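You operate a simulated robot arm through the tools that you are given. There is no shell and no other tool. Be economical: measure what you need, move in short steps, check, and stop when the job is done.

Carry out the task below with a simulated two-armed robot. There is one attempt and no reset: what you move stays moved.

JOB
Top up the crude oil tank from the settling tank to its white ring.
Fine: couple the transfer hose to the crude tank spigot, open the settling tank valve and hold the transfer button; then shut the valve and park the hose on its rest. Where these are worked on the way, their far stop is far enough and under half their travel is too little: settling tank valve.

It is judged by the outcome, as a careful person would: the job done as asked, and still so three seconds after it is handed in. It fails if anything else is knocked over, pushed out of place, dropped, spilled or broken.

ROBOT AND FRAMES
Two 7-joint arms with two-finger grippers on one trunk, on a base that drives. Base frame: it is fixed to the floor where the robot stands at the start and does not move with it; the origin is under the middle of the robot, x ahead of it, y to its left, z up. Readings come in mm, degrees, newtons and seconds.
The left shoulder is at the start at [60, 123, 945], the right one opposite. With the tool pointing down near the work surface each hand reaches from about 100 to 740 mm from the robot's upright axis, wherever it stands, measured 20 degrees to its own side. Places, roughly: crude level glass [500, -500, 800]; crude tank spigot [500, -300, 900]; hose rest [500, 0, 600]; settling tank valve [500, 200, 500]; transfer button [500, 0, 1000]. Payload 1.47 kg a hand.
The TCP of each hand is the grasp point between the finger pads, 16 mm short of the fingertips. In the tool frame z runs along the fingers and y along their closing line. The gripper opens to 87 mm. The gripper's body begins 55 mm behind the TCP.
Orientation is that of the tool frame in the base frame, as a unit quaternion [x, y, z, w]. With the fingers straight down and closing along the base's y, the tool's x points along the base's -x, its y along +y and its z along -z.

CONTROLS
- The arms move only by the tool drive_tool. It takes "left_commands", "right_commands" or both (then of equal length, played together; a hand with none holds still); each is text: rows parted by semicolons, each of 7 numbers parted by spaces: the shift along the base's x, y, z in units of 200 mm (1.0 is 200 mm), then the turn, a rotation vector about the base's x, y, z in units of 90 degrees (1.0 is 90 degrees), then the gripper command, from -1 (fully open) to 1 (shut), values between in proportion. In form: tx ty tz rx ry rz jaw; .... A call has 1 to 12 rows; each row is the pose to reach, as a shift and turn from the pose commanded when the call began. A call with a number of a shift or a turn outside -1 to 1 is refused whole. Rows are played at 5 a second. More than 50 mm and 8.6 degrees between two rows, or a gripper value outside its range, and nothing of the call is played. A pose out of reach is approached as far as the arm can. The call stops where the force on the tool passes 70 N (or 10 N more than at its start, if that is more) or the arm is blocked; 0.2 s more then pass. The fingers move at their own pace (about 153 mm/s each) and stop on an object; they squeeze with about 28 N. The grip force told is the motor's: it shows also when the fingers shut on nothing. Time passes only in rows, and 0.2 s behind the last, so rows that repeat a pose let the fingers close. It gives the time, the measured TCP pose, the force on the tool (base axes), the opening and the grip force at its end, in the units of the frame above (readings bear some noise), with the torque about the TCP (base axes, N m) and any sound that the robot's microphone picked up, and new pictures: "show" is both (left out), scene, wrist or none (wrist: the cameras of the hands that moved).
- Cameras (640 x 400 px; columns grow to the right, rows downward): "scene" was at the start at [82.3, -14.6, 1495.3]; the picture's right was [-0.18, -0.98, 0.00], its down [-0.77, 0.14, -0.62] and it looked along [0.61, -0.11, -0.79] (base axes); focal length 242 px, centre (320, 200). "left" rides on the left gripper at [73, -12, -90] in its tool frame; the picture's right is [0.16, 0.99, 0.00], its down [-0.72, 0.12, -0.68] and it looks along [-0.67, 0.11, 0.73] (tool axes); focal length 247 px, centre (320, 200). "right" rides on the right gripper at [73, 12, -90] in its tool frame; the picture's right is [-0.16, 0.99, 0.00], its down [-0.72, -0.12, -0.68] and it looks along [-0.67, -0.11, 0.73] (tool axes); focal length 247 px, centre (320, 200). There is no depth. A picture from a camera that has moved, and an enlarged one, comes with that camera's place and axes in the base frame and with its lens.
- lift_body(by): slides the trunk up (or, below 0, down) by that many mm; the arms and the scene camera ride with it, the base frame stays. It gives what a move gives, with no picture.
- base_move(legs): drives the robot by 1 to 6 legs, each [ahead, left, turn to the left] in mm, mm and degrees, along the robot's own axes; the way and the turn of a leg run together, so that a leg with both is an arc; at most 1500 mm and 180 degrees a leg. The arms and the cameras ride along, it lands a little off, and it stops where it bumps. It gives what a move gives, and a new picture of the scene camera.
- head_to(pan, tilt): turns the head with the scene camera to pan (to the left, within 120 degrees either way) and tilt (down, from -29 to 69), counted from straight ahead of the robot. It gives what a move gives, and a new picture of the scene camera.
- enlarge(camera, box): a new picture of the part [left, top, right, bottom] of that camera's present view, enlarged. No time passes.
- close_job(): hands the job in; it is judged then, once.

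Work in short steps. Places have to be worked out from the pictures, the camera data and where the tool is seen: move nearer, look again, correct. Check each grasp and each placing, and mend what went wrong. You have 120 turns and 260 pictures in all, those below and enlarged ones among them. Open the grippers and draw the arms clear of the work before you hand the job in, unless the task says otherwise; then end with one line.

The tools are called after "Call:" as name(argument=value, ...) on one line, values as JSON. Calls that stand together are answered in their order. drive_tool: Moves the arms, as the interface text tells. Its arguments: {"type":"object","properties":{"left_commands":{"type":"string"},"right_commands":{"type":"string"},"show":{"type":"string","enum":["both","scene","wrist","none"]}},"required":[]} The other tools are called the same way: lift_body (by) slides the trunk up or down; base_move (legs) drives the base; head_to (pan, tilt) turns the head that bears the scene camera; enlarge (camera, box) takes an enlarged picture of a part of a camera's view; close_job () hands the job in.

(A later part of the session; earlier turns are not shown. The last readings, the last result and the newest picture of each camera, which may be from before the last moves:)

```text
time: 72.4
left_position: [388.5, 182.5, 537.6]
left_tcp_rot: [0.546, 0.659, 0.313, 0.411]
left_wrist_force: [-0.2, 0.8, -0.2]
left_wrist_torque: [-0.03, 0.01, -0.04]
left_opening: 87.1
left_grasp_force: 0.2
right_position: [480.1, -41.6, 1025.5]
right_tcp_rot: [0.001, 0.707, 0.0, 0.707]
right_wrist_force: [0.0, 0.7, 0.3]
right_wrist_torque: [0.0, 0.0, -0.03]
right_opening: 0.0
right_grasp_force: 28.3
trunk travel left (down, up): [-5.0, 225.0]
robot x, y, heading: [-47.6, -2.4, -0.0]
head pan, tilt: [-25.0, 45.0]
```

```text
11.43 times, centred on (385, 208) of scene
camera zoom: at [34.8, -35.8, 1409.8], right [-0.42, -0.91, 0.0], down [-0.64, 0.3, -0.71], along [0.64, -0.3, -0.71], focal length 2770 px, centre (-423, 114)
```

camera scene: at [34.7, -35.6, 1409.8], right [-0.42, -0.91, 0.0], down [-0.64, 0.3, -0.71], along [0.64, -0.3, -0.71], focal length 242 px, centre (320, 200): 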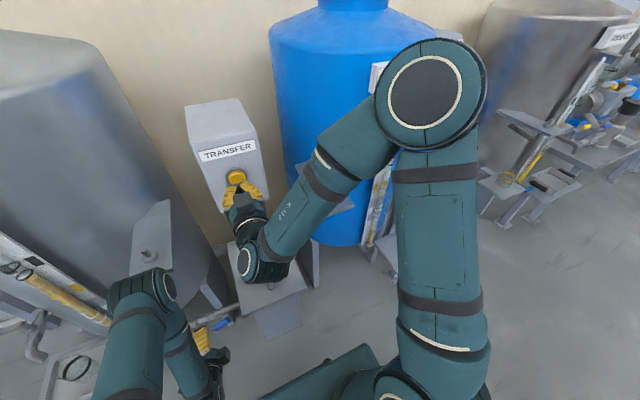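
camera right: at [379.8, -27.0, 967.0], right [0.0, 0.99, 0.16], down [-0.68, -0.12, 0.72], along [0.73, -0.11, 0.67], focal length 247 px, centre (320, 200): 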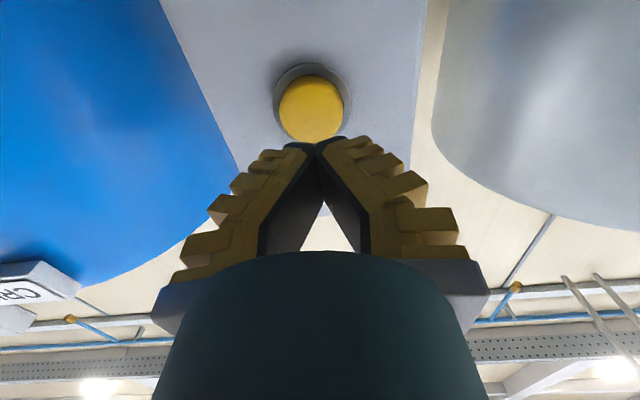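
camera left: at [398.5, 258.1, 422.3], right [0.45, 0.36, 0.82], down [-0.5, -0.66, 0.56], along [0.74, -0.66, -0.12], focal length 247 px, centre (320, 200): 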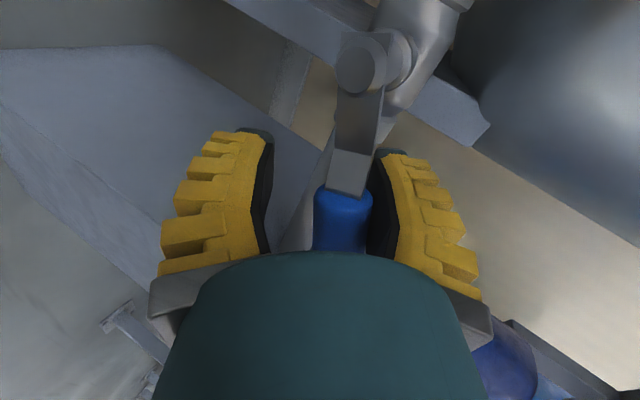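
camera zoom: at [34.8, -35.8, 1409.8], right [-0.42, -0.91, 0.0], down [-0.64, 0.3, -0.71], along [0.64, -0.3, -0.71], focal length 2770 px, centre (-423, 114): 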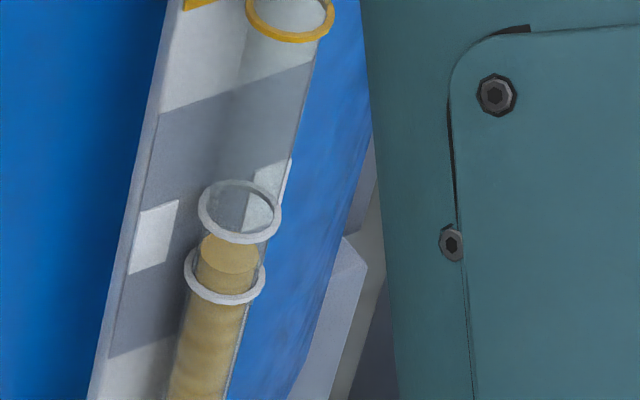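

The level is in the middle of the white ring band. I draw the right hand back a little and look at the valve again while checking that the level holds.

Call:
drive_tool(right_commands="-.1 0 0 0 0 0 1;-.25 0 0 0 0 0 1", show="none")

Call:
enlarge(camera="scene", box=[370, 190, 400, 225])

Call:
head_to(pan=20, tilt=60)

Call:
enlarge(camera="left", box=[0, 0, 640, 400])

```text
time: 73.0
left_position: [389.6, 183.8, 537.5]
left_tcp_rot: [0.546, 0.659, 0.313, 0.411]
left_wrist_force: [-0.8, -0.3, -0.5]
left_wrist_torque: [0.02, -0.01, 0.0]
left_opening: 86.8
left_grasp_force: 0.0
right_position: [436.0, -37.3, 1026.8]
right_tcp_rot: [0.0, 0.707, 0.001, 0.707]
right_wrist_force: [-0.1, 0.5, 0.1]
right_wrist_torque: [0.01, 0.0, 0.04]
right_opening: 0.1
right_grasp_force: 28.0
right hand out of reach, approached as far as the arm can: row 2
trunk travel left (down, up): [-5.0, 225.0]
robot x, y, heading: [-46.0, 0.8, -0.1]
head pan, tilt: [-25.0, 45.0]
```

```text
11.43 times, centred on (385, 208) of scene
camera zoom: at [34.8, -35.3, 1409.8], right [-0.42, -0.91, 0.0], down [-0.64, 0.3, -0.71], along [0.64, -0.3, -0.71], focal length 2770 px, centre (-423, 114)
```

zoom: 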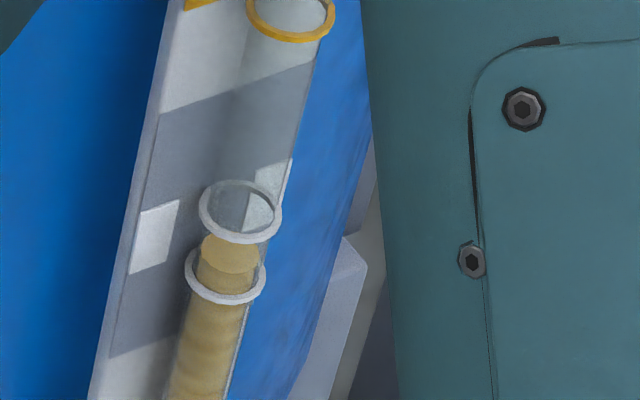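

```text
time: 74.1
left_position: [389.1, 183.8, 537.0]
left_tcp_rot: [0.547, 0.659, 0.313, 0.411]
left_wrist_force: [0.0, 0.8, 0.5]
left_wrist_torque: [-0.04, 0.01, -0.01]
left_opening: 86.7
left_grasp_force: 0.1
right_position: [438.0, -36.5, 1026.8]
right_tcp_rot: [0.0, 0.707, -0.001, 0.707]
right_wrist_force: [-0.6, 0.8, -0.5]
right_wrist_torque: [0.02, 0.0, 0.0]
right_opening: 0.2
right_grasp_force: 28.2
trunk travel left (down, up): [-5.0, 225.0]
robot x, y, heading: [-49.9, 0.7, 0.0]
head pan, tilt: [20.0, 60.0]
camera scene: at [23.6, 21.4, 1390.3], right [0.34, -0.94, 0.0], down [-0.81, -0.3, -0.5], along [0.47, 0.17, -0.87], focal length 242 px, centre (320, 200)
```

scene: 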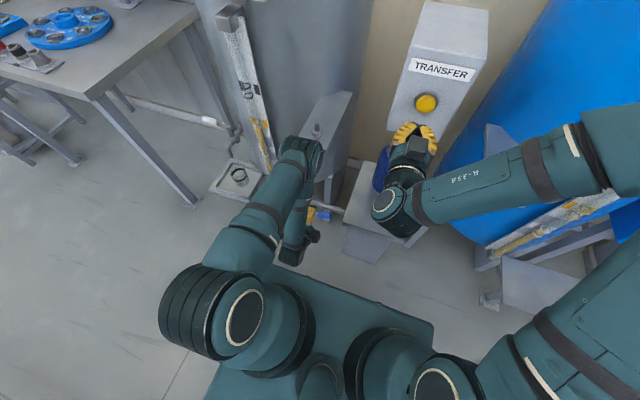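

```text
1.00 times, centred on (320, 200) of left (not enlarged: the box is as wide or as high as the picture)
camera zoom: at [299.9, 257.0, 554.4], right [0.45, 0.36, 0.82], down [-0.5, -0.66, 0.56], along [0.74, -0.66, -0.12], focal length 247 px, centre (320, 200)
```

zoom: 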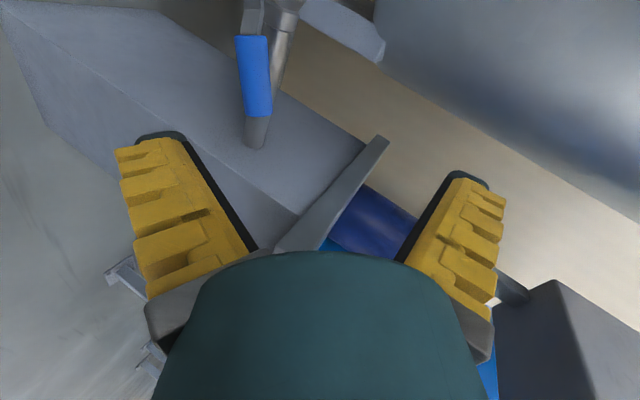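

The level is steady. Now the valve: I re-enter along the withdrawal path so the handle sits between the left fingers.

Call:
drive_tool(left_commands="0 0 -.2 0 0 0 -.5;.05 0 -.36 0 0 0 -.5;.2 0 -.47 0 0 0 -.5;.35 0 -.56 0 0 0 -.5;.48 0 -.64 0 0 0 -.5;.48 0 -.64 0 0 0 -.5", show="wrist")

Call:
enlarge(camera="scene", box=[270, 160, 370, 270])

```text
time: 75.5
left_position: [483.6, 184.2, 408.5]
left_tcp_rot: [0.547, 0.66, 0.313, 0.409]
left_wrist_force: [0.8, 0.5, 0.4]
left_wrist_torque: [0.01, -0.04, 0.0]
left_opening: 69.4
left_grasp_force: 3.3
right_position: [437.3, -36.1, 1027.1]
right_tcp_rot: [0.001, 0.707, 0.0, 0.707]
right_wrist_force: [-0.1, 0.6, -1.1]
right_wrist_torque: [0.03, -0.02, 0.0]
right_opening: 0.1
right_grasp_force: 28.4
trunk travel left (down, up): [-5.0, 225.0]
robot x, y, heading: [-46.5, 2.7, -0.3]
head pan, tilt: [20.0, 60.0]
camera left: at [394.2, 256.9, 426.3], right [0.45, 0.36, 0.82], down [-0.5, -0.66, 0.56], along [0.74, -0.66, -0.12], focal length 247 px, centre (320, 200)
```

left: 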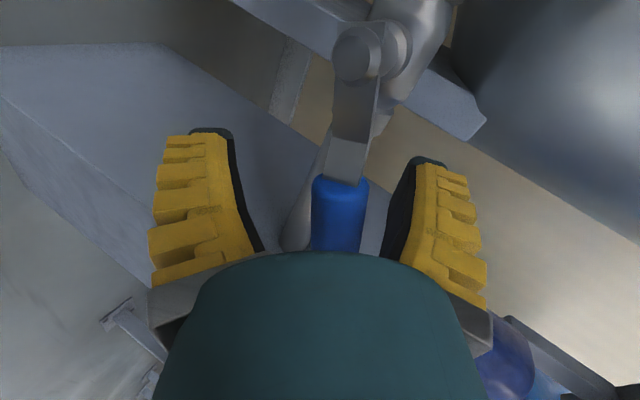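

```text
3.64 times, centred on (320, 215) of scene
camera zoom: at [23.6, 21.5, 1390.3], right [0.34, -0.94, 0.0], down [-0.81, -0.3, -0.5], along [0.47, 0.17, -0.87], focal length 881 px, centre (320, 146)
```

zoom: 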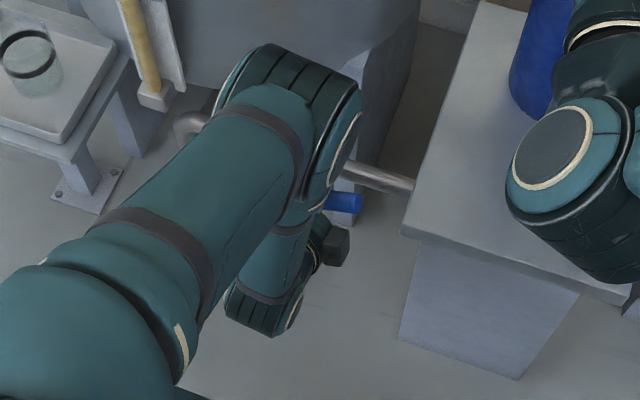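

The handle is caged near its root. I shift 14 mm outward along it (-y) and close.

Call:
drive_tool(left_commands="0 -.04 0.01 0 0 0 -.5;0 -.07 .02 0 0 0 -.5;0 -.07 .02 0 0 0 .3;0 -.07 .02 0 0 0 1;0 -.07 .02 0 0 0 1", show="wrist")

```text
time: 76.7
left_position: [486.5, 169.2, 413.3]
left_tcp_rot: [0.546, 0.657, 0.315, 0.413]
left_wrist_force: [28.9, -1.0, 1.7]
left_wrist_torque: [0.02, -0.06, -0.07]
left_opening: 17.3
left_grasp_force: 30.4
right_position: [438.2, -36.9, 1027.6]
right_tcp_rot: [0.0, 0.707, 0.0, 0.707]
right_wrist_force: [-0.4, 0.2, -0.1]
right_wrist_torque: [0.02, -0.01, 0.01]
right_opening: 0.0
right_grasp_force: 28.0
trunk travel left (down, up): [-5.0, 225.0]
robot x, y, heading: [-48.5, -0.5, -0.0]
head pan, tilt: [20.0, 60.0]
camera left: at [397.5, 242.6, 430.4], right [0.44, 0.36, 0.82], down [-0.51, -0.66, 0.56], along [0.74, -0.66, -0.11], focal length 247 px, centre (320, 200)
```

left: 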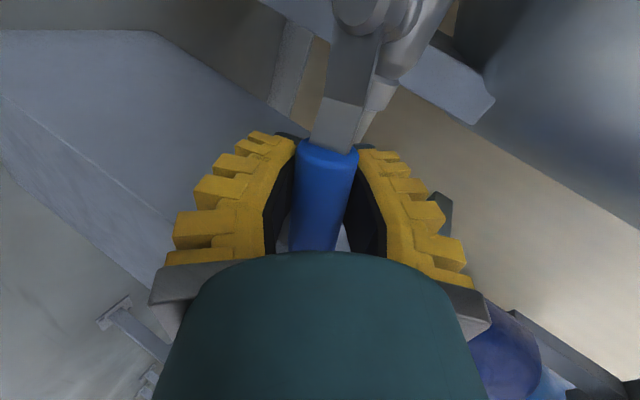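

Firm grip at 17 mm. I raise the handle along its arc, to about 50° first.

Call:
drive_tool(left_commands="0 .003 .046 -.085 0 0 1;0 .013 .091 -.17 0 0 1;0 .0285 .134 -.26 0 0 1;0 .05 .175 -.345 0 0 1;0 .077 .212 -.43 0 0 1;0 .077 .212 -.43 0 0 1", show="wrist")

Call:
enlarge(camera="scene", box=[270, 160, 370, 270])

```text
time: 78.1
left_position: [485.4, 190.3, 452.0]
left_tcp_rot: [0.376, 0.729, 0.08, 0.567]
left_wrist_force: [38.5, 33.5, -29.6]
left_wrist_torque: [0.32, 0.06, -0.15]
left_opening: 16.3
left_grasp_force: 30.0
right_position: [441.1, -34.7, 1025.5]
right_tcp_rot: [-0.001, 0.709, 0.0, 0.706]
right_wrist_force: [-0.2, 0.1, 0.2]
right_wrist_torque: [-0.05, -0.04, 0.01]
right_opening: 0.0
right_grasp_force: 28.0
trunk travel left (down, up): [-5.0, 225.0]
robot x, y, heading: [-48.5, -0.1, -0.2]
head pan, tilt: [20.0, 60.0]
camera left: at [395.1, 257.0, 420.1], right [0.44, 0.8, 0.41], down [-0.5, -0.17, 0.85], along [0.75, -0.58, 0.32], focal length 247 px, centre (320, 200)
```

left: 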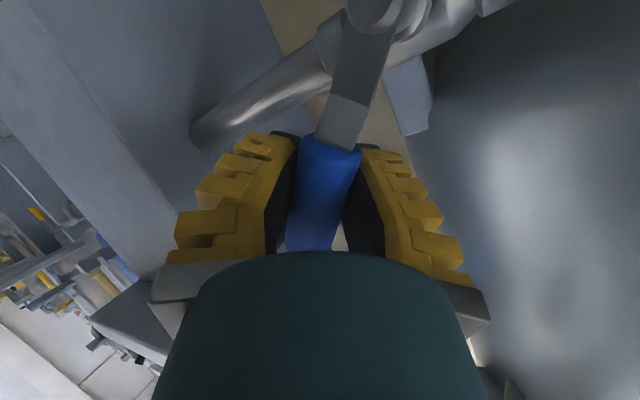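

```text
3.64 times, centred on (320, 215) of scene
camera zoom: at [27.3, 23.9, 1389.8], right [0.34, -0.94, 0.0], down [-0.81, -0.3, -0.5], along [0.47, 0.17, -0.87], focal length 881 px, centre (320, 146)
```

zoom: 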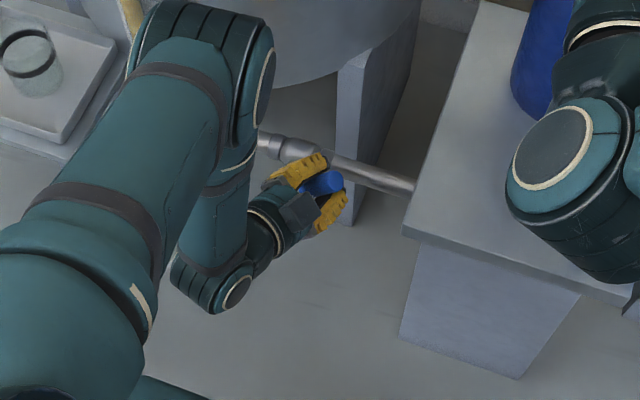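

It's moving; the force points toward the pivot, so my arc is slightly too wide. I correct inward and continue to about 10°.

Call:
drive_tool(left_commands=".025 .03 -.025 0 0 0 1;.025 .059 .005 -.089 0 0 1;.025 .092 .031 -.178 0 0 1;.025 .129 .052 -.267 0 0 1;.025 .167 .0675 -.356 0 0 1;.025 .2075 .0775 -.444 0 0 1;.025 .2075 .0775 -.444 0 0 1", show="wrist")

Call:
enlarge(camera="scene", box=[270, 160, 370, 270])

```text
time: 79.7
left_position: [489.1, 227.1, 469.5]
left_tcp_rot: [0.161, 0.709, -0.177, 0.664]
left_wrist_force: [14.9, 13.2, -5.7]
left_wrist_torque: [0.7, -0.3, -0.22]
left_opening: 21.7
left_grasp_force: 29.9
right_position: [437.9, -36.6, 1025.9]
right_tcp_rot: [0.001, 0.708, -0.001, 0.706]
right_wrist_force: [0.3, -0.1, 0.5]
right_wrist_torque: [0.0, -0.02, 0.01]
right_opening: 0.0
right_grasp_force: 27.9
trunk travel left (down, up): [-5.0, 225.0]
robot x, y, heading: [-45.1, 0.5, -0.1]
head pan, tilt: [20.0, 60.0]
camera left: at [399.6, 259.1, 402.1], right [0.45, 0.87, -0.19], down [-0.5, 0.42, 0.76], along [0.74, -0.24, 0.63], focal length 247 px, centre (320, 200)
```

left: 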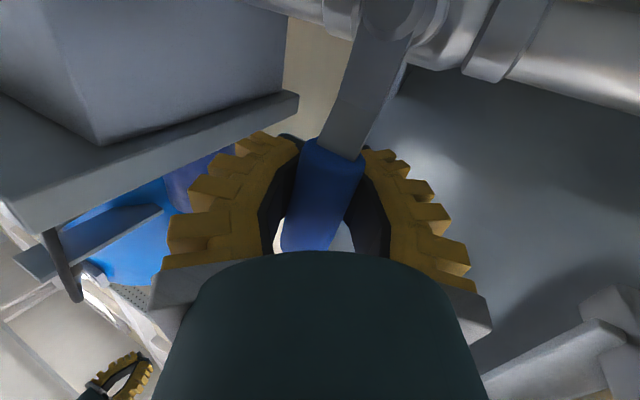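

```text
3.64 times, centred on (320, 215) of scene
camera zoom: at [24.7, 22.2, 1390.1], right [0.34, -0.94, 0.0], down [-0.81, -0.3, -0.5], along [0.47, 0.17, -0.87], focal length 881 px, centre (320, 146)
```

zoom: 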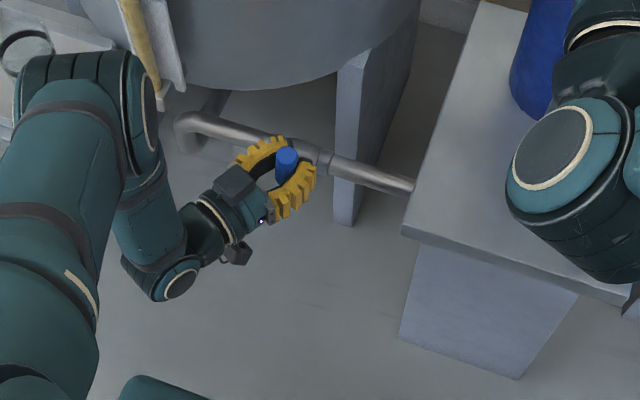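

The handle is nearly upright. I push the last bit toward +y until the stop shows up as force.

Call:
drive_tool(left_commands="0 .025 .005 -.04 0 0 1;0 .05 .005 -.08 0 0 1;0 .075 .005 -.08 0 0 1;0 .095 .005 -.08 0 0 1;0 .095 .005 -.08 0 0 1", show="wrist")

Call:
enlarge(camera="scene", box=[270, 160, 370, 270])

```text
time: 81.1
left_position: [488.5, 234.9, 470.4]
left_tcp_rot: [0.125, 0.694, -0.231, 0.671]
left_wrist_force: [9.0, -10.4, -2.8]
left_wrist_torque: [0.76, -0.71, 0.18]
left_opening: 22.1
left_grasp_force: 29.7
right_position: [437.3, -38.4, 1026.8]
right_tcp_rot: [0.001, 0.708, -0.001, 0.707]
right_wrist_force: [0.2, 0.3, 0.6]
right_wrist_torque: [0.02, 0.02, -0.01]
right_opening: 0.0
right_grasp_force: 28.0
trunk travel left (down, up): [-5.0, 225.0]
robot x, y, heading: [-46.9, -6.0, -0.3]
head pan, tilt: [20.0, 60.0]
stopped in row 5 (left hand): the force on the tool passed its limit at 71 N (the readings are from after the stop); the commanded pose is now the measured one
camera left: at [399.9, 257.4, 399.3], right [0.47, 0.83, -0.31], down [-0.49, 0.53, 0.69], along [0.74, -0.17, 0.65], focal length 247 px, centre (320, 200)
```

left: 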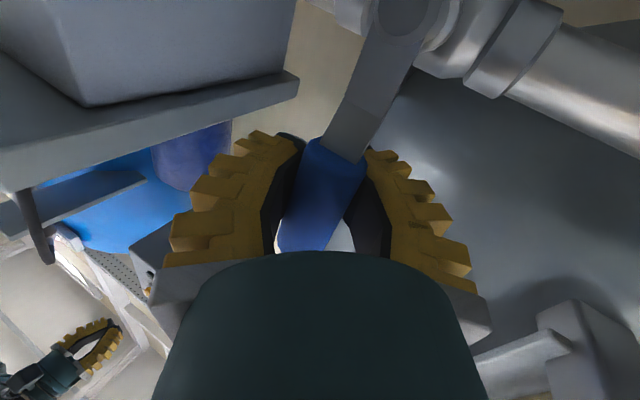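

```text
3.64 times, centred on (320, 215) of scene
camera zoom: at [24.0, 20.7, 1390.3], right [0.34, -0.94, 0.0], down [-0.81, -0.29, -0.5], along [0.47, 0.17, -0.87], focal length 881 px, centre (320, 146)
```

zoom: 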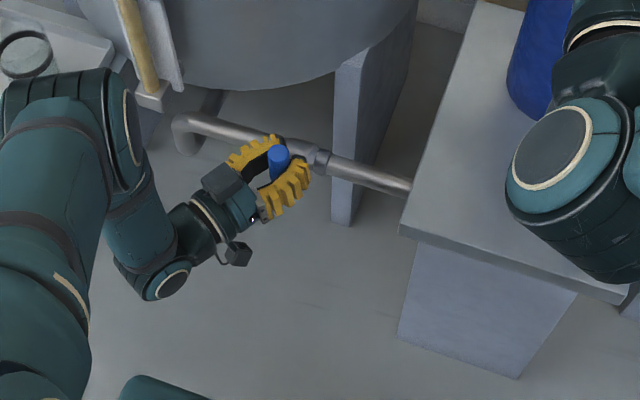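

The hard stop at y≈236 stopped it, so the valve is shut. I release and withdraw along the hand's axis.

Call:
drive_tool(left_commands="0 0 0 0 0 0 0;0 0 0 0 0 0 -1;-.15 .08 0 0 0 0 -1;-.3 .16 0 0 0 0 -1;-.44 .24 .03 0 0 0 -1;-.44 .24 .03 0 0 0 -1", show="none")

Call:
enlarge(camera="scene", box=[270, 160, 370, 270])

```text
time: 82.5
left_position: [397.0, 283.9, 477.4]
left_tcp_rot: [0.126, 0.694, -0.231, 0.67]
left_wrist_force: [1.1, 0.0, 0.4]
left_wrist_torque: [0.01, -0.01, -0.03]
left_opening: 87.0
left_grasp_force: 0.0
right_position: [437.0, -37.8, 1027.3]
right_tcp_rot: [0.002, 0.707, -0.002, 0.707]
right_wrist_force: [0.4, 0.1, -0.3]
right_wrist_torque: [0.0, 0.02, -0.03]
right_opening: 0.0
right_grasp_force: 28.0
trunk travel left (down, up): [-5.0, 225.0]
robot x, y, heading: [-46.4, -3.2, 0.0]
head pan, tilt: [20.0, 60.0]
```

```text
3.64 times, centred on (320, 215) of scene
camera zoom: at [23.5, 20.5, 1390.3], right [0.34, -0.94, 0.0], down [-0.81, -0.29, -0.5], along [0.47, 0.17, -0.87], focal length 881 px, centre (320, 146)
```

zoom: 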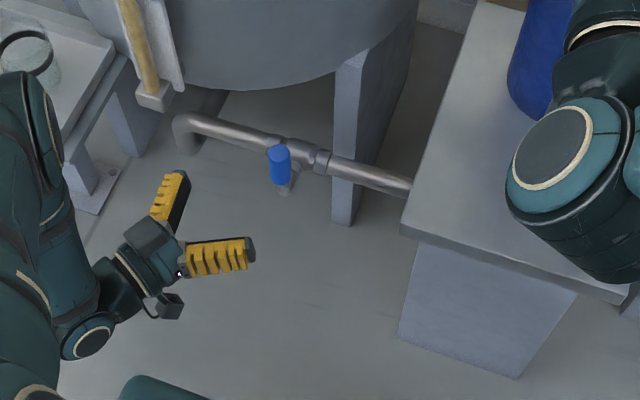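

The valve stands shut and the left hand is clear. Now the hose: I turn the right hand back to pointing down, reversing the earlier rotation while moving toward the spigot.

Call:
drive_tool(right_commands="-.05 -.04 .03 .0405 .0628 -.0405 0;-.1 -.08 .06 .081 .1256 -.081 -1;-.15 -.14 .1 .1215 .1884 -.1215 -1;-.2 -.2 .15 .162 .2511 -.162 -1;-.25 -.28 .2 .2025 .314 -.2025 -1;-.3 -.36 .25 .243 .377 -.243 -1;-.3 -.44 .3 .2835 .4395 -.2835 -1", show="none")

Call:
drive_tool(right_commands="0 -.05 .01 .0405 .0628 -.0405 -1;0 -.1 .02 .081 .1256 -.081 -1;0 -.15 .02 .1215 .1884 -.1215 -1;0 -.2 .02 .162 .2511 -.162 -1;0 -.25 .02 .2025 .314 -.2025 -1;0 -.35 .02 .243 .377 -.243 -1;0 -.45 .02 .2835 .4395 -.2835 -1;0 -.45 .02 .2835 .4395 -.2835 -1", show="none")

Call:
head_to(pan=-20, tilt=50)

```text
time: 84.1
left_position: [398.2, 282.5, 477.2]
left_tcp_rot: [0.124, 0.695, -0.229, 0.671]
left_wrist_force: [0.3, 0.1, 0.5]
left_wrist_torque: [0.03, 0.01, 0.01]
left_opening: 87.3
left_grasp_force: 0.0
right_position: [379.0, -128.5, 1087.3]
right_tcp_rot: [0.305, 0.866, -0.001, 0.396]
right_wrist_force: [0.3, 0.0, -0.4]
right_wrist_torque: [-0.01, 0.0, -0.02]
right_opening: 86.9
right_grasp_force: 0.1
trunk travel left (down, up): [-5.0, 225.0]
robot x, y, heading: [-46.9, 1.2, -0.2]
head pan, tilt: [20.0, 60.0]
```

```text
time: 85.9
left_position: [397.6, 283.7, 476.8]
left_tcp_rot: [0.124, 0.694, -0.231, 0.67]
left_wrist_force: [0.4, 0.2, -0.3]
left_wrist_torque: [0.0, 0.0, -0.01]
left_opening: 87.0
left_grasp_force: 0.0
right_position: [376.5, -214.6, 1090.7]
right_tcp_rot: [0.543, 0.84, -0.001, -0.002]
right_wrist_force: [0.2, -0.2, 0.1]
right_wrist_torque: [0.0, -0.01, 0.02]
right_opening: 87.1
right_grasp_force: 0.0
trunk travel left (down, up): [-5.0, 225.0]
robot x, y, heading: [-46.7, -1.1, 0.0]
head pan, tilt: [20.0, 60.0]
```

```text
time: 87.0
left_position: [396.6, 283.3, 476.1]
left_tcp_rot: [0.125, 0.694, -0.23, 0.67]
left_wrist_force: [0.1, 0.8, -0.6]
left_wrist_torque: [-0.02, 0.02, 0.01]
left_opening: 87.3
left_grasp_force: 0.1
right_position: [376.8, -215.6, 1090.7]
right_tcp_rot: [0.543, 0.84, -0.002, -0.001]
right_wrist_force: [-0.2, 0.9, 0.2]
right_wrist_torque: [0.03, -0.01, -0.02]
right_opening: 87.0
right_grasp_force: 0.1
trunk travel left (down, up): [-5.0, 225.0]
robot x, y, heading: [-46.3, 2.2, 0.2]
head pan, tilt: [-20.0, 50.0]
camera scene: at [33.2, -28.5, 1402.8], right [-0.34, -0.94, 0.0], down [-0.72, 0.26, -0.64], along [0.6, -0.22, -0.77], focal length 242 px, centre (320, 200)
```

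scene: 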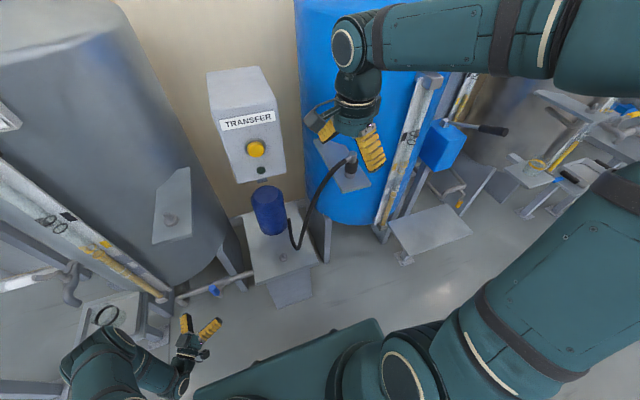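

I zoom in on the coupling to check its arm direction before grasping.

Call:
enlarge(camera="scene", box=[310, 130, 390, 210])

Call:
enlarge(camera="right", box=[160, 0, 480, 260])

```text
5.00 times, centred on (350, 170) of scene
camera zoom: at [33.2, -28.5, 1402.8], right [-0.34, -0.94, 0.0], down [-0.72, 0.26, -0.64], along [0.6, -0.22, -0.77], focal length 1212 px, centre (170, 350)
```

zoom: 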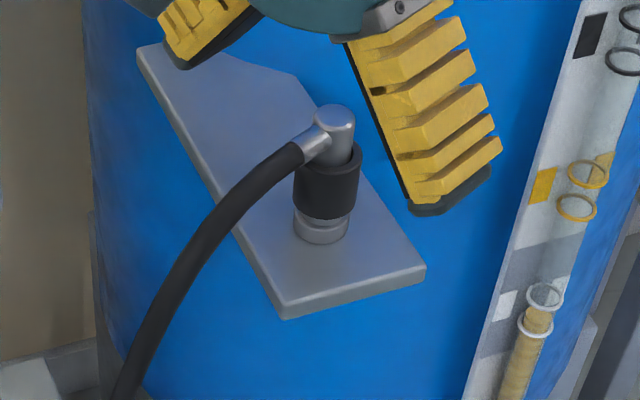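

```text
1.54 times, centred on (320, 130) of right
camera zoom: at [358.3, -143.6, 1181.3], right [0.96, 0.26, 0.0], down [0.19, -0.71, 0.68], along [0.18, -0.66, -0.73], focal length 380 px, centre (320, 308)
```

zoom: 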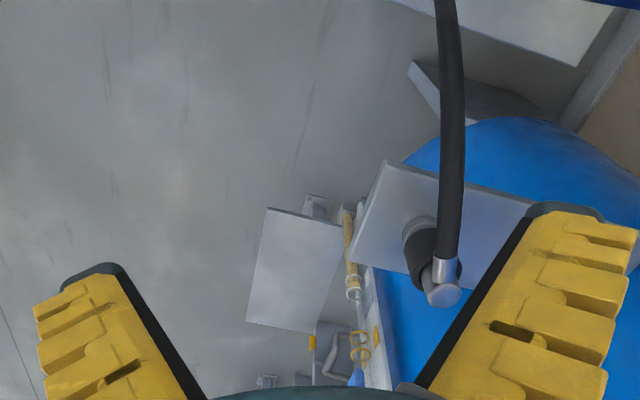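

The arm lies along the hand's plane as before. I move over the coupling axis (480.5,-284) and check above it.

Call:
drive_tool(right_commands=".1 -.08 0 0 0 0 -1;.25 -.16 -.03 0 0 0 -1;.4 -.25 -.08 0 0 0 -1;.52 -.345 -.15 0 0 0 -1;.52 -.345 -.23 0 0 0 -1;.52 -.345 -.23 0 0 0 -1", show="wrist")

Call:
enlarge(camera="scene", box=[310, 130, 390, 210])

```text
time: 88.3
left_position: [399.0, 283.6, 475.3]
left_tcp_rot: [0.124, 0.694, -0.231, 0.67]
left_wrist_force: [0.3, 0.1, -0.3]
left_wrist_torque: [0.0, -0.01, 0.0]
left_opening: 87.1
left_grasp_force: 0.0
right_position: [479.0, -284.1, 1044.7]
right_tcp_rot: [0.542, 0.841, -0.002, -0.001]
right_wrist_force: [0.2, -0.1, 0.1]
right_wrist_torque: [-0.01, 0.02, 0.03]
right_opening: 87.0
right_grasp_force: 0.1
trunk travel left (down, up): [-5.0, 225.0]
robot x, y, heading: [-45.9, -0.1, -0.1]
head pan, tilt: [-20.0, 50.0]
camera right: at [461.1, -212.4, 1134.9], right [0.96, 0.26, 0.0], down [0.19, -0.71, 0.68], along [0.18, -0.66, -0.73], focal length 247 px, centre (320, 200)
```

right: 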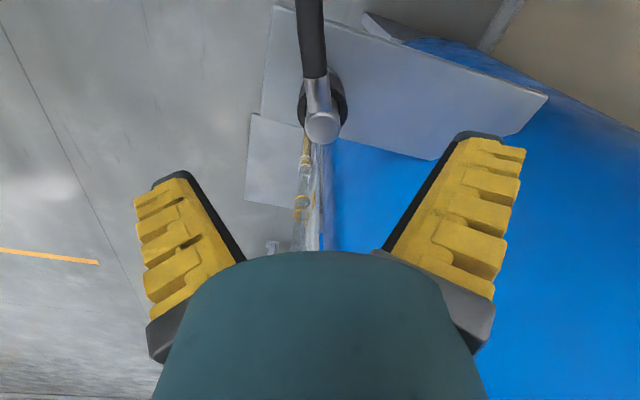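

```text
5.00 times, centred on (350, 170) of scene
camera zoom: at [33.1, -28.6, 1402.9], right [-0.34, -0.94, 0.0], down [-0.72, 0.26, -0.64], along [0.6, -0.22, -0.77], focal length 1212 px, centre (170, 350)
```

zoom: 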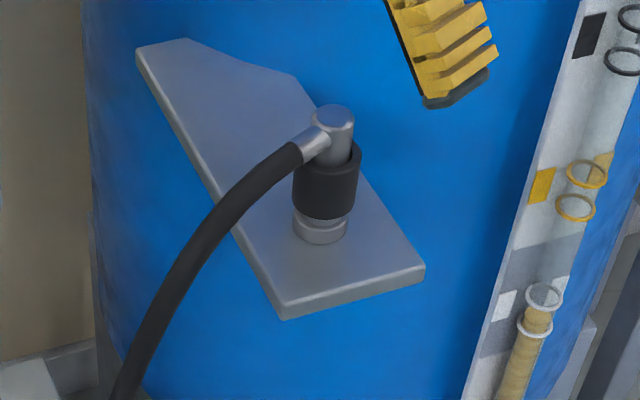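

Perfectly centred (elbow at column 323, row 128 as predicted). I descend to z≈950, close, and lift gently.

Call:
drive_tool(right_commands=".005 0 -.15 0 0 0 -1;.005 0 -.3 0 0 0 -1;.005 0 -.42 0 0 0 -1;.005 0 -.475 0 0 0 -1;.005 0 -.475 0 0 0 0;.005 0 -.475 0 0 0 1;.005 0 -.475 0 0 0 1;.005 0 -.475 0 0 0 1", show="wrist")

```text
time: 90.2
left_position: [398.0, 284.1, 475.7]
left_tcp_rot: [0.124, 0.695, -0.229, 0.671]
left_wrist_force: [1.0, -0.8, -0.4]
left_wrist_torque: [0.02, 0.01, -0.01]
left_opening: 87.1
left_grasp_force: 0.0
right_position: [481.1, -283.6, 949.5]
right_tcp_rot: [0.543, 0.84, -0.001, -0.001]
right_wrist_force: [-1.0, 0.4, 1.8]
right_wrist_torque: [0.28, 0.16, 0.01]
right_opening: 27.7
right_grasp_force: 27.8
trunk travel left (down, up): [-5.0, 225.0]
robot x, y, heading: [-47.0, -1.3, -0.1]
head pan, tilt: [-20.0, 50.0]
camera right: at [462.7, -211.9, 1039.5], right [0.96, 0.26, 0.0], down [0.19, -0.71, 0.68], along [0.18, -0.66, -0.73], focal length 247 px, centre (320, 200)
```

right: 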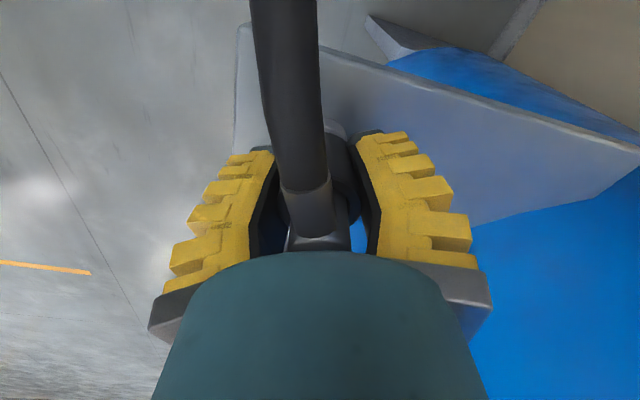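

Gripped at 27.7 mm. I lift straight up slowly.

Call:
drive_tool(right_commands="0 0 .03 0 0 0 1;0 0 .06 0 0 0 1;0 0 .1 0 0 0 1;0 0 .15 0 0 0 1;0 0 .22 0 0 0 1;0 0 .3 0 0 0 1;0 0 .3 0 0 0 1", show="wrist")

Call:
enlarge(camera="scene", box=[310, 110, 390, 210])

```text
time: 91.8
left_position: [396.8, 282.9, 475.9]
left_tcp_rot: [0.123, 0.695, -0.229, 0.671]
left_wrist_force: [-0.2, 0.3, 0.3]
left_wrist_torque: [-0.03, -0.01, 0.01]
left_opening: 86.9
left_grasp_force: 0.0
right_position: [483.3, -286.3, 1011.6]
right_tcp_rot: [0.542, 0.84, -0.002, -0.001]
right_wrist_force: [-1.0, -0.3, -2.5]
right_wrist_torque: [0.01, 0.0, -0.04]
right_opening: 23.9
right_grasp_force: 27.6
trunk travel left (down, up): [-5.0, 225.0]
robot x, y, heading: [-49.3, -1.2, -0.2]
head pan, tilt: [-20.0, 50.0]
camera right: at [464.4, -213.9, 1101.7], right [0.96, 0.26, 0.0], down [0.19, -0.71, 0.68], along [0.18, -0.66, -0.73], focal length 247 px, centre (320, 200)
```

right: 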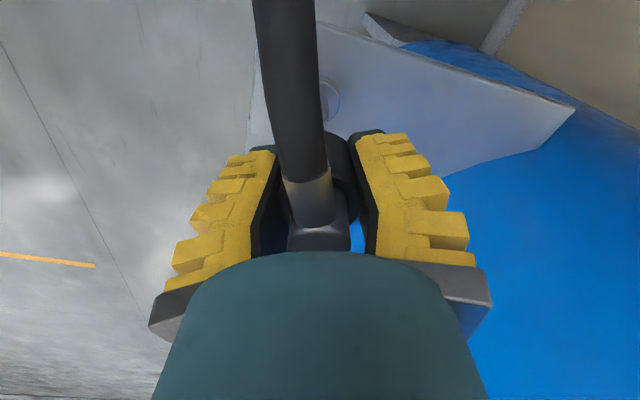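

```text
4.00 times, centred on (350, 160) of scene
camera zoom: at [33.3, -28.7, 1402.8], right [-0.34, -0.94, 0.0], down [-0.72, 0.26, -0.64], along [0.6, -0.22, -0.77], focal length 969 px, centre (200, 360)
```

zoom: 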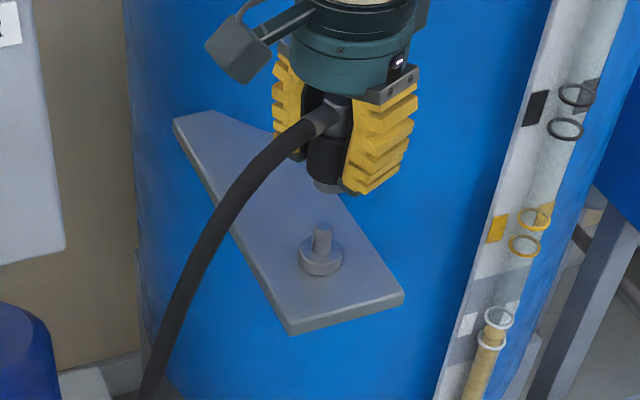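

It is off the spigot and the level is unchanged at the white ring. I carry the coupling back, first clear of the shelf.

Call:
drive_tool(right_commands="0 0 .12 0 0 0 1;-.1 .1 .15 0 0 0 1;-.2 .25 .15 0 0 0 1;-.22 .42 .1 0 0 0 1;-.22 .6 0 0 0 0 1;-.22 .78 -.15 0 0 0 1;-.22 .95 -.3 0 0 0 1;-.22 1 -.5 0 0 0 1;-.22 1 -.7 0 0 0 1;-.22 1 -.9 0 0 0 1;-.22 1 -1 0 0 0 1", show="none")

Call:
head_to(pan=0, tilt=55)

Call:
enlarge(camera="scene", box=[290, 180, 420, 310])

```text
time: 94.2
left_position: [397.0, 283.0, 475.9]
left_tcp_rot: [0.124, 0.695, -0.229, 0.671]
left_wrist_force: [-0.5, 0.4, 0.1]
left_wrist_torque: [0.03, -0.03, 0.0]
left_opening: 87.2
left_grasp_force: 0.0
right_position: [438.6, -83.6, 810.0]
right_tcp_rot: [0.542, 0.84, -0.001, -0.001]
right_wrist_force: [0.0, 0.0, -1.6]
right_wrist_torque: [0.0, 0.0, 0.0]
right_opening: 23.5
right_grasp_force: 28.0
trunk travel left (down, up): [-5.0, 225.0]
robot x, y, heading: [-49.8, 0.0, -0.0]
head pan, tilt: [-20.0, 50.0]
```

```text
time: 95.0
left_position: [397.4, 282.7, 475.2]
left_tcp_rot: [0.123, 0.695, -0.23, 0.67]
left_wrist_force: [0.2, -0.7, 0.5]
left_wrist_torque: [0.02, -0.01, -0.05]
left_opening: 86.8
left_grasp_force: 0.1
right_position: [439.2, -83.1, 810.3]
right_tcp_rot: [0.542, 0.84, -0.001, -0.001]
right_wrist_force: [0.6, -0.1, -2.1]
right_wrist_torque: [-0.02, 0.01, 0.02]
right_opening: 23.4
right_grasp_force: 28.0
trunk travel left (down, up): [-5.0, 225.0]
robot x, y, heading: [-51.3, -2.7, -0.1]
head pan, tilt: [0.0, 55.0]
camera scene: at [33.1, -2.3, 1396.4], right [0.0, -1.0, 0.0], down [-0.82, 0.0, -0.57], along [0.57, 0.0, -0.82], focal length 242 px, centre (320, 200)
```

scene: 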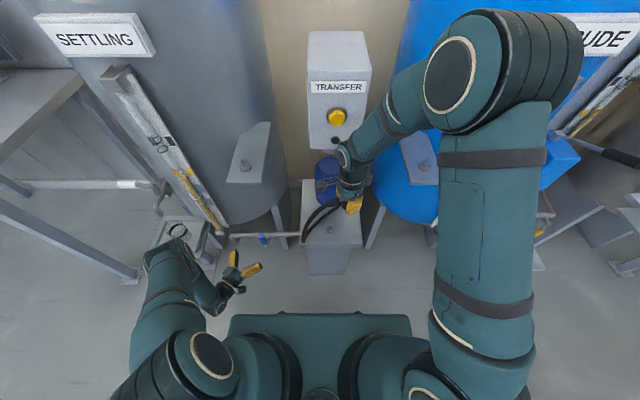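

```text
3.08 times, centred on (355, 245) of scene
camera zoom: at [33.1, -2.3, 1396.4], right [0.0, -1.0, 0.0], down [-0.82, 0.0, -0.57], along [0.57, 0.0, -0.82], focal length 746 px, centre (212, 62)
```

zoom: 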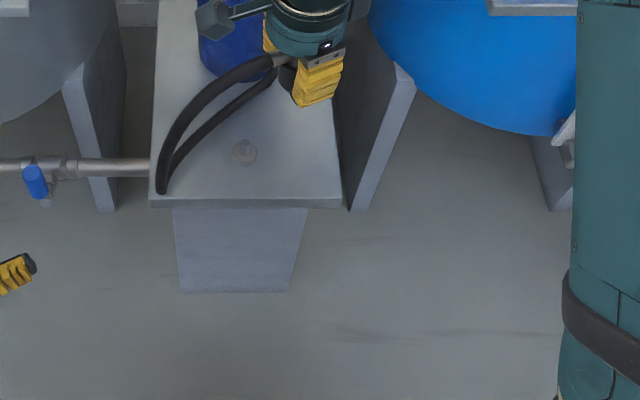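

The rest peg shows at about (481,-42). I move over it at z≈690 and look.

Call:
drive_tool(right_commands=".05 .06 -.1 0 0 0 1;.1 .12 -.2 0 0 0 1;.16 .2 -.32 0 0 0 1;.213 .2 -.45 0 0 0 1;.213 .2 -.57 0 0 0 1;.213 .2 -.6 0 0 0 1;.213 .2 -.6 0 0 0 1", show="wrist")

Call:
enlarge(camera="scene", box=[310, 190, 350, 250])

```text
time: 96.6
left_position: [397.7, 281.7, 476.4]
left_tcp_rot: [0.123, 0.695, -0.229, 0.67]
left_wrist_force: [0.1, 0.5, -0.2]
left_wrist_torque: [-0.02, 0.01, 0.03]
left_opening: 87.0
left_grasp_force: 0.1
right_position: [480.7, -44.1, 690.4]
right_tcp_rot: [0.542, 0.841, -0.001, -0.001]
right_wrist_force: [0.3, -0.5, -2.2]
right_wrist_torque: [0.0, 0.03, 0.0]
right_opening: 23.1
right_grasp_force: 27.6
trunk travel left (down, up): [-5.0, 225.0]
robot x, y, heading: [-46.8, -4.2, 0.0]
head pan, tilt: [0.0, 55.0]
camera right: at [461.2, 27.9, 781.3], right [0.96, 0.26, 0.0], down [0.19, -0.71, 0.68], along [0.18, -0.66, -0.73], focal length 247 px, centre (320, 200)
```

right: 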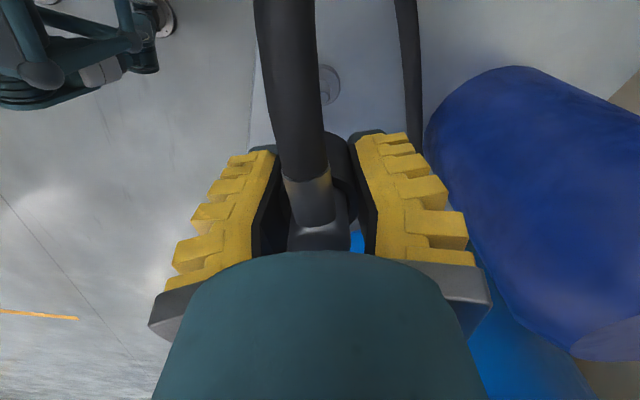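

```text
6.67 times, centred on (330, 220) of scene
camera zoom: at [33.1, -2.3, 1396.3], right [0.0, -1.0, 0.0], down [-0.82, 0.0, -0.57], along [0.57, 0.0, -0.82], focal length 1616 px, centre (253, 67)
```

zoom: 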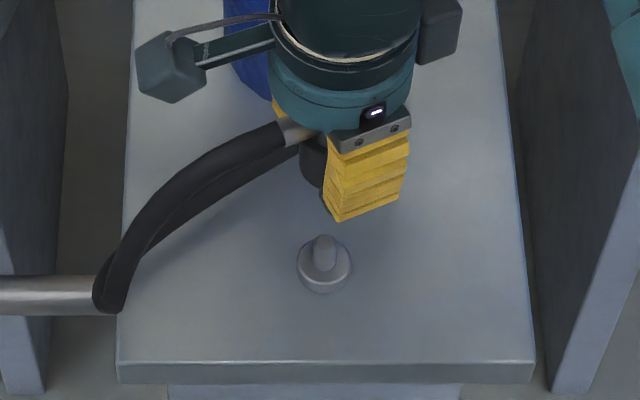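

The alignment matches the pattern seen above the spigot. I lower to z≈645 and take a close look.

Call:
drive_tool(right_commands=".003 .003 -.1 0 0 0 1;.003 .003 -.18 0 0 0 1;.003 .003 -.225 0 0 0 1;.003 .003 -.225 0 0 0 1", show="wrist")

Call:
enlarge(camera="scene", box=[315, 200, 350, 240])

```text
time: 97.6
left_position: [397.3, 283.2, 475.7]
left_tcp_rot: [0.124, 0.695, -0.229, 0.67]
left_wrist_force: [-0.5, 0.6, 0.5]
left_wrist_torque: [0.03, 0.03, -0.03]
left_opening: 86.9
left_grasp_force: 0.0
right_position: [481.7, -44.3, 645.9]
right_tcp_rot: [0.542, 0.841, -0.001, -0.001]
right_wrist_force: [0.0, -0.1, -0.5]
right_wrist_torque: [-0.03, 0.02, 0.0]
right_opening: 22.8
right_grasp_force: 28.2
trunk travel left (down, up): [-5.0, 225.0]
robot x, y, heading: [-48.7, -3.3, -0.2]
head pan, tilt: [0.0, 55.0]
camera right: at [462.7, 26.6, 735.4], right [0.96, 0.26, 0.0], down [0.19, -0.71, 0.68], along [0.18, -0.66, -0.73], focal length 247 px, centre (320, 200)
```

right: 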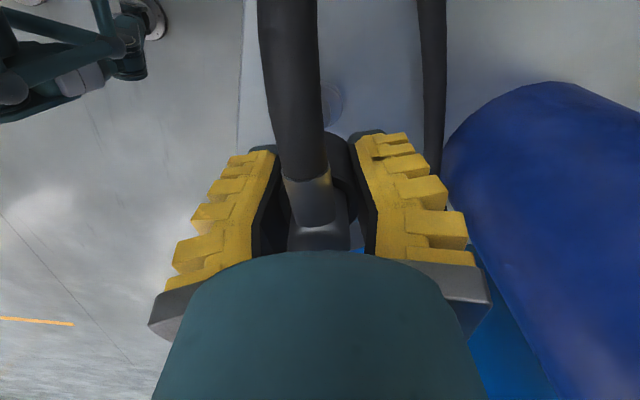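

```text
10.00 times, centred on (332, 220) of scene
camera zoom: at [33.1, -2.3, 1396.3], right [0.0, -1.0, 0.0], down [-0.82, 0.0, -0.57], along [0.57, 0.0, -0.82], focal length 2424 px, centre (195, 0)
```

zoom: 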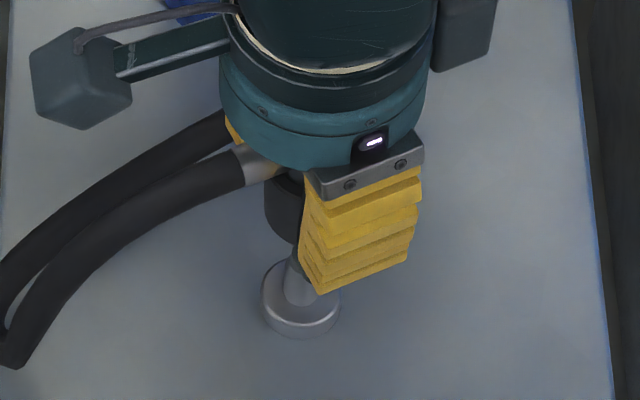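

The collar centre and peg axis agree within about 1.5 mm. I nudge +1 mm in y and go down 25 mm in small steps.

Call:
drive_tool(right_commands="0 .005 -.025 0 0 0 1;0 .005 -.05 0 0 0 1;0 .005 -.075 0 0 0 1;0 .005 -.1 0 0 0 1;0 .005 -.125 0 0 0 1", show="none")

Call:
enlarge(camera="scene", box=[315, 200, 350, 240])

```text
time: 98.8
left_position: [397.2, 282.6, 475.4]
left_tcp_rot: [0.123, 0.695, -0.229, 0.671]
left_wrist_force: [-0.2, 0.3, 0.2]
left_wrist_torque: [0.0, 0.01, 0.0]
left_opening: 87.0
left_grasp_force: 0.1
right_position: [481.0, -43.1, 618.7]
right_tcp_rot: [0.542, 0.841, -0.002, -0.001]
right_wrist_force: [0.7, -0.1, -1.9]
right_wrist_torque: [-0.04, -0.02, 0.01]
right_opening: 22.4
right_grasp_force: 27.9
trunk travel left (down, up): [-5.0, 225.0]
robot x, y, heading: [-46.2, 3.3, -0.3]
head pan, tilt: [0.0, 55.0]
```

```text
10.00 times, centred on (332, 220) of scene
camera zoom: at [33.1, -2.3, 1396.3], right [0.0, -1.0, 0.0], down [-0.82, 0.0, -0.57], along [0.57, 0.0, -0.82], focal length 2424 px, centre (195, 0)
```

zoom: 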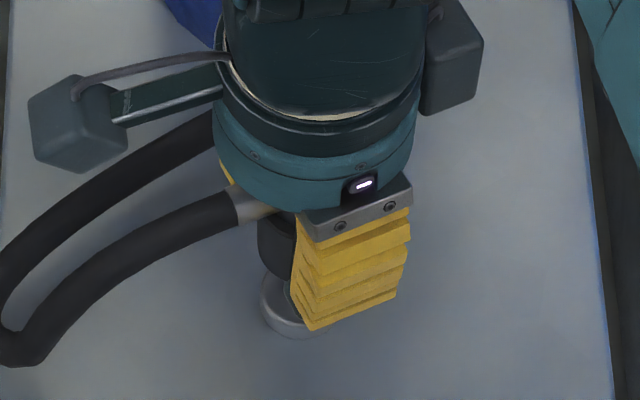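

No contact force yet, so it is descending freely. I continue 12 mm.

Call:
drive_tool(right_commands="0 0 -.02 0 0 0 1;0 0 -.04 0 0 0 1;0 0 -.06 0 0 0 1", show="none")

Call:
enlarge(camera="scene", box=[315, 200, 350, 240])

```text
time: 99.6
left_position: [398.1, 282.5, 477.3]
left_tcp_rot: [0.124, 0.695, -0.23, 0.67]
left_wrist_force: [0.1, -0.2, 0.1]
left_wrist_torque: [-0.02, 0.0, 0.02]
left_opening: 87.0
left_grasp_force: 0.1
right_position: [480.4, -41.4, 608.1]
right_tcp_rot: [0.542, 0.84, -0.002, 0.0]
right_wrist_force: [0.3, -0.2, -2.2]
right_wrist_torque: [0.0, -0.06, 0.02]
right_opening: 22.7
right_grasp_force: 27.3
trunk travel left (down, up): [-5.0, 225.0]
robot x, y, heading: [-49.9, -6.1, 0.1]
head pan, tilt: [0.0, 55.0]
```

```text
10.00 times, centred on (332, 220) of scene
camera zoom: at [33.1, -2.3, 1396.3], right [0.0, -1.0, 0.0], down [-0.82, 0.0, -0.57], along [0.57, 0.0, -0.82], focal length 2424 px, centre (195, 0)
```

zoom: 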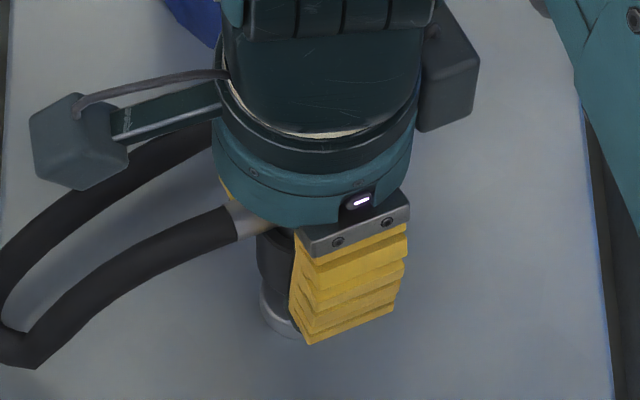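

Still free. I go down another 10 mm.

Call:
drive_tool(right_commands="0 0 -.015 0 0 0 1;0 0 -.03 0 0 0 1;0 0 -.045 0 0 0 1;0 0 -.055 0 0 0 1", show="none")

Call:
enlarge(camera="scene", box=[315, 200, 350, 240])

```text
time: 100.6
left_position: [397.6, 282.5, 475.8]
left_tcp_rot: [0.123, 0.695, -0.229, 0.67]
left_wrist_force: [-0.3, 0.2, 0.0]
left_wrist_torque: [0.03, 0.01, 0.01]
left_opening: 86.8
left_grasp_force: 0.1
right_position: [483.0, -43.0, 596.5]
right_tcp_rot: [0.542, 0.841, -0.002, -0.001]
right_wrist_force: [-0.1, -0.5, -1.7]
right_wrist_torque: [0.0, 0.02, 0.0]
right_opening: 22.8
right_grasp_force: 27.9
trunk travel left (down, up): [-5.0, 225.0]
robot x, y, heading: [-46.9, -2.5, -0.2]
head pan, tilt: [0.0, 55.0]
```

```text
10.00 times, centred on (332, 220) of scene
camera zoom: at [33.1, -2.3, 1396.3], right [0.0, -1.0, 0.0], down [-0.82, 0.0, -0.57], along [0.57, 0.0, -0.82], focal length 2424 px, centre (195, 0)
```

zoom: 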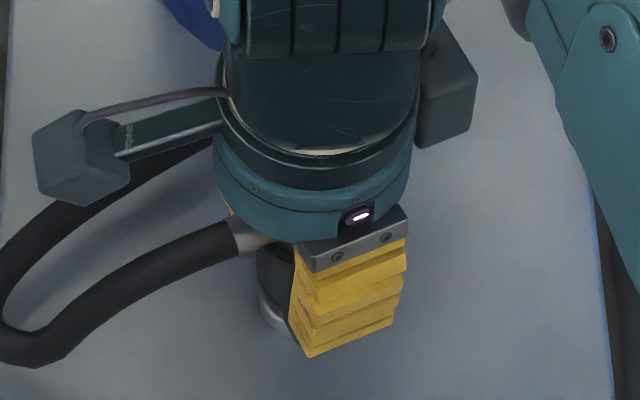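

Nearly at the flange and still no reaction. I step down 8 mm more, looking for contact.

Call:
drive_tool(right_commands="0 0 -.01 0 0 0 1;0 0 -.02 0 0 0 1;0 0 -.03 0 0 0 1;0 0 -.04 0 0 0 1", show="wrist")

Call:
enlarge(camera="scene", box=[315, 200, 350, 240])

```text
time: 101.6
left_position: [396.3, 282.4, 476.3]
left_tcp_rot: [0.124, 0.694, -0.23, 0.671]
left_wrist_force: [0.3, -0.1, -0.4]
left_wrist_torque: [0.0, -0.01, -0.02]
left_opening: 87.2
left_grasp_force: 0.3
right_position: [481.4, -42.4, 589.4]
right_tcp_rot: [0.541, 0.841, -0.001, -0.001]
right_wrist_force: [-1.2, 1.5, 11.1]
right_wrist_torque: [0.18, 0.08, -0.08]
right_opening: 23.1
right_grasp_force: 27.7
trunk travel left (down, up): [-5.0, 225.0]
robot x, y, heading: [-50.1, -4.2, 0.0]
head pan, tilt: [0.0, 55.0]
camera right: at [462.3, 28.3, 680.0], right [0.96, 0.26, 0.0], down [0.19, -0.71, 0.68], along [0.18, -0.66, -0.73], focal length 247 px, centre (320, 200)
```

right: 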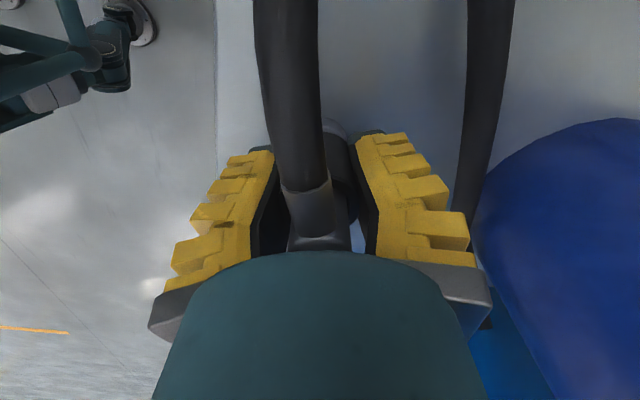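

```text
10.00 times, centred on (332, 220) of scene
camera zoom: at [32.1, -2.0, 1396.6], right [0.0, -1.0, 0.0], down [-0.82, 0.0, -0.57], along [0.57, 0.0, -0.82], focal length 2424 px, centre (195, 0)
```

zoom: 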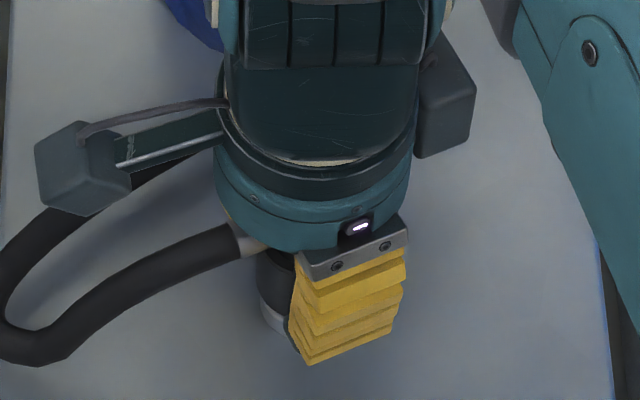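

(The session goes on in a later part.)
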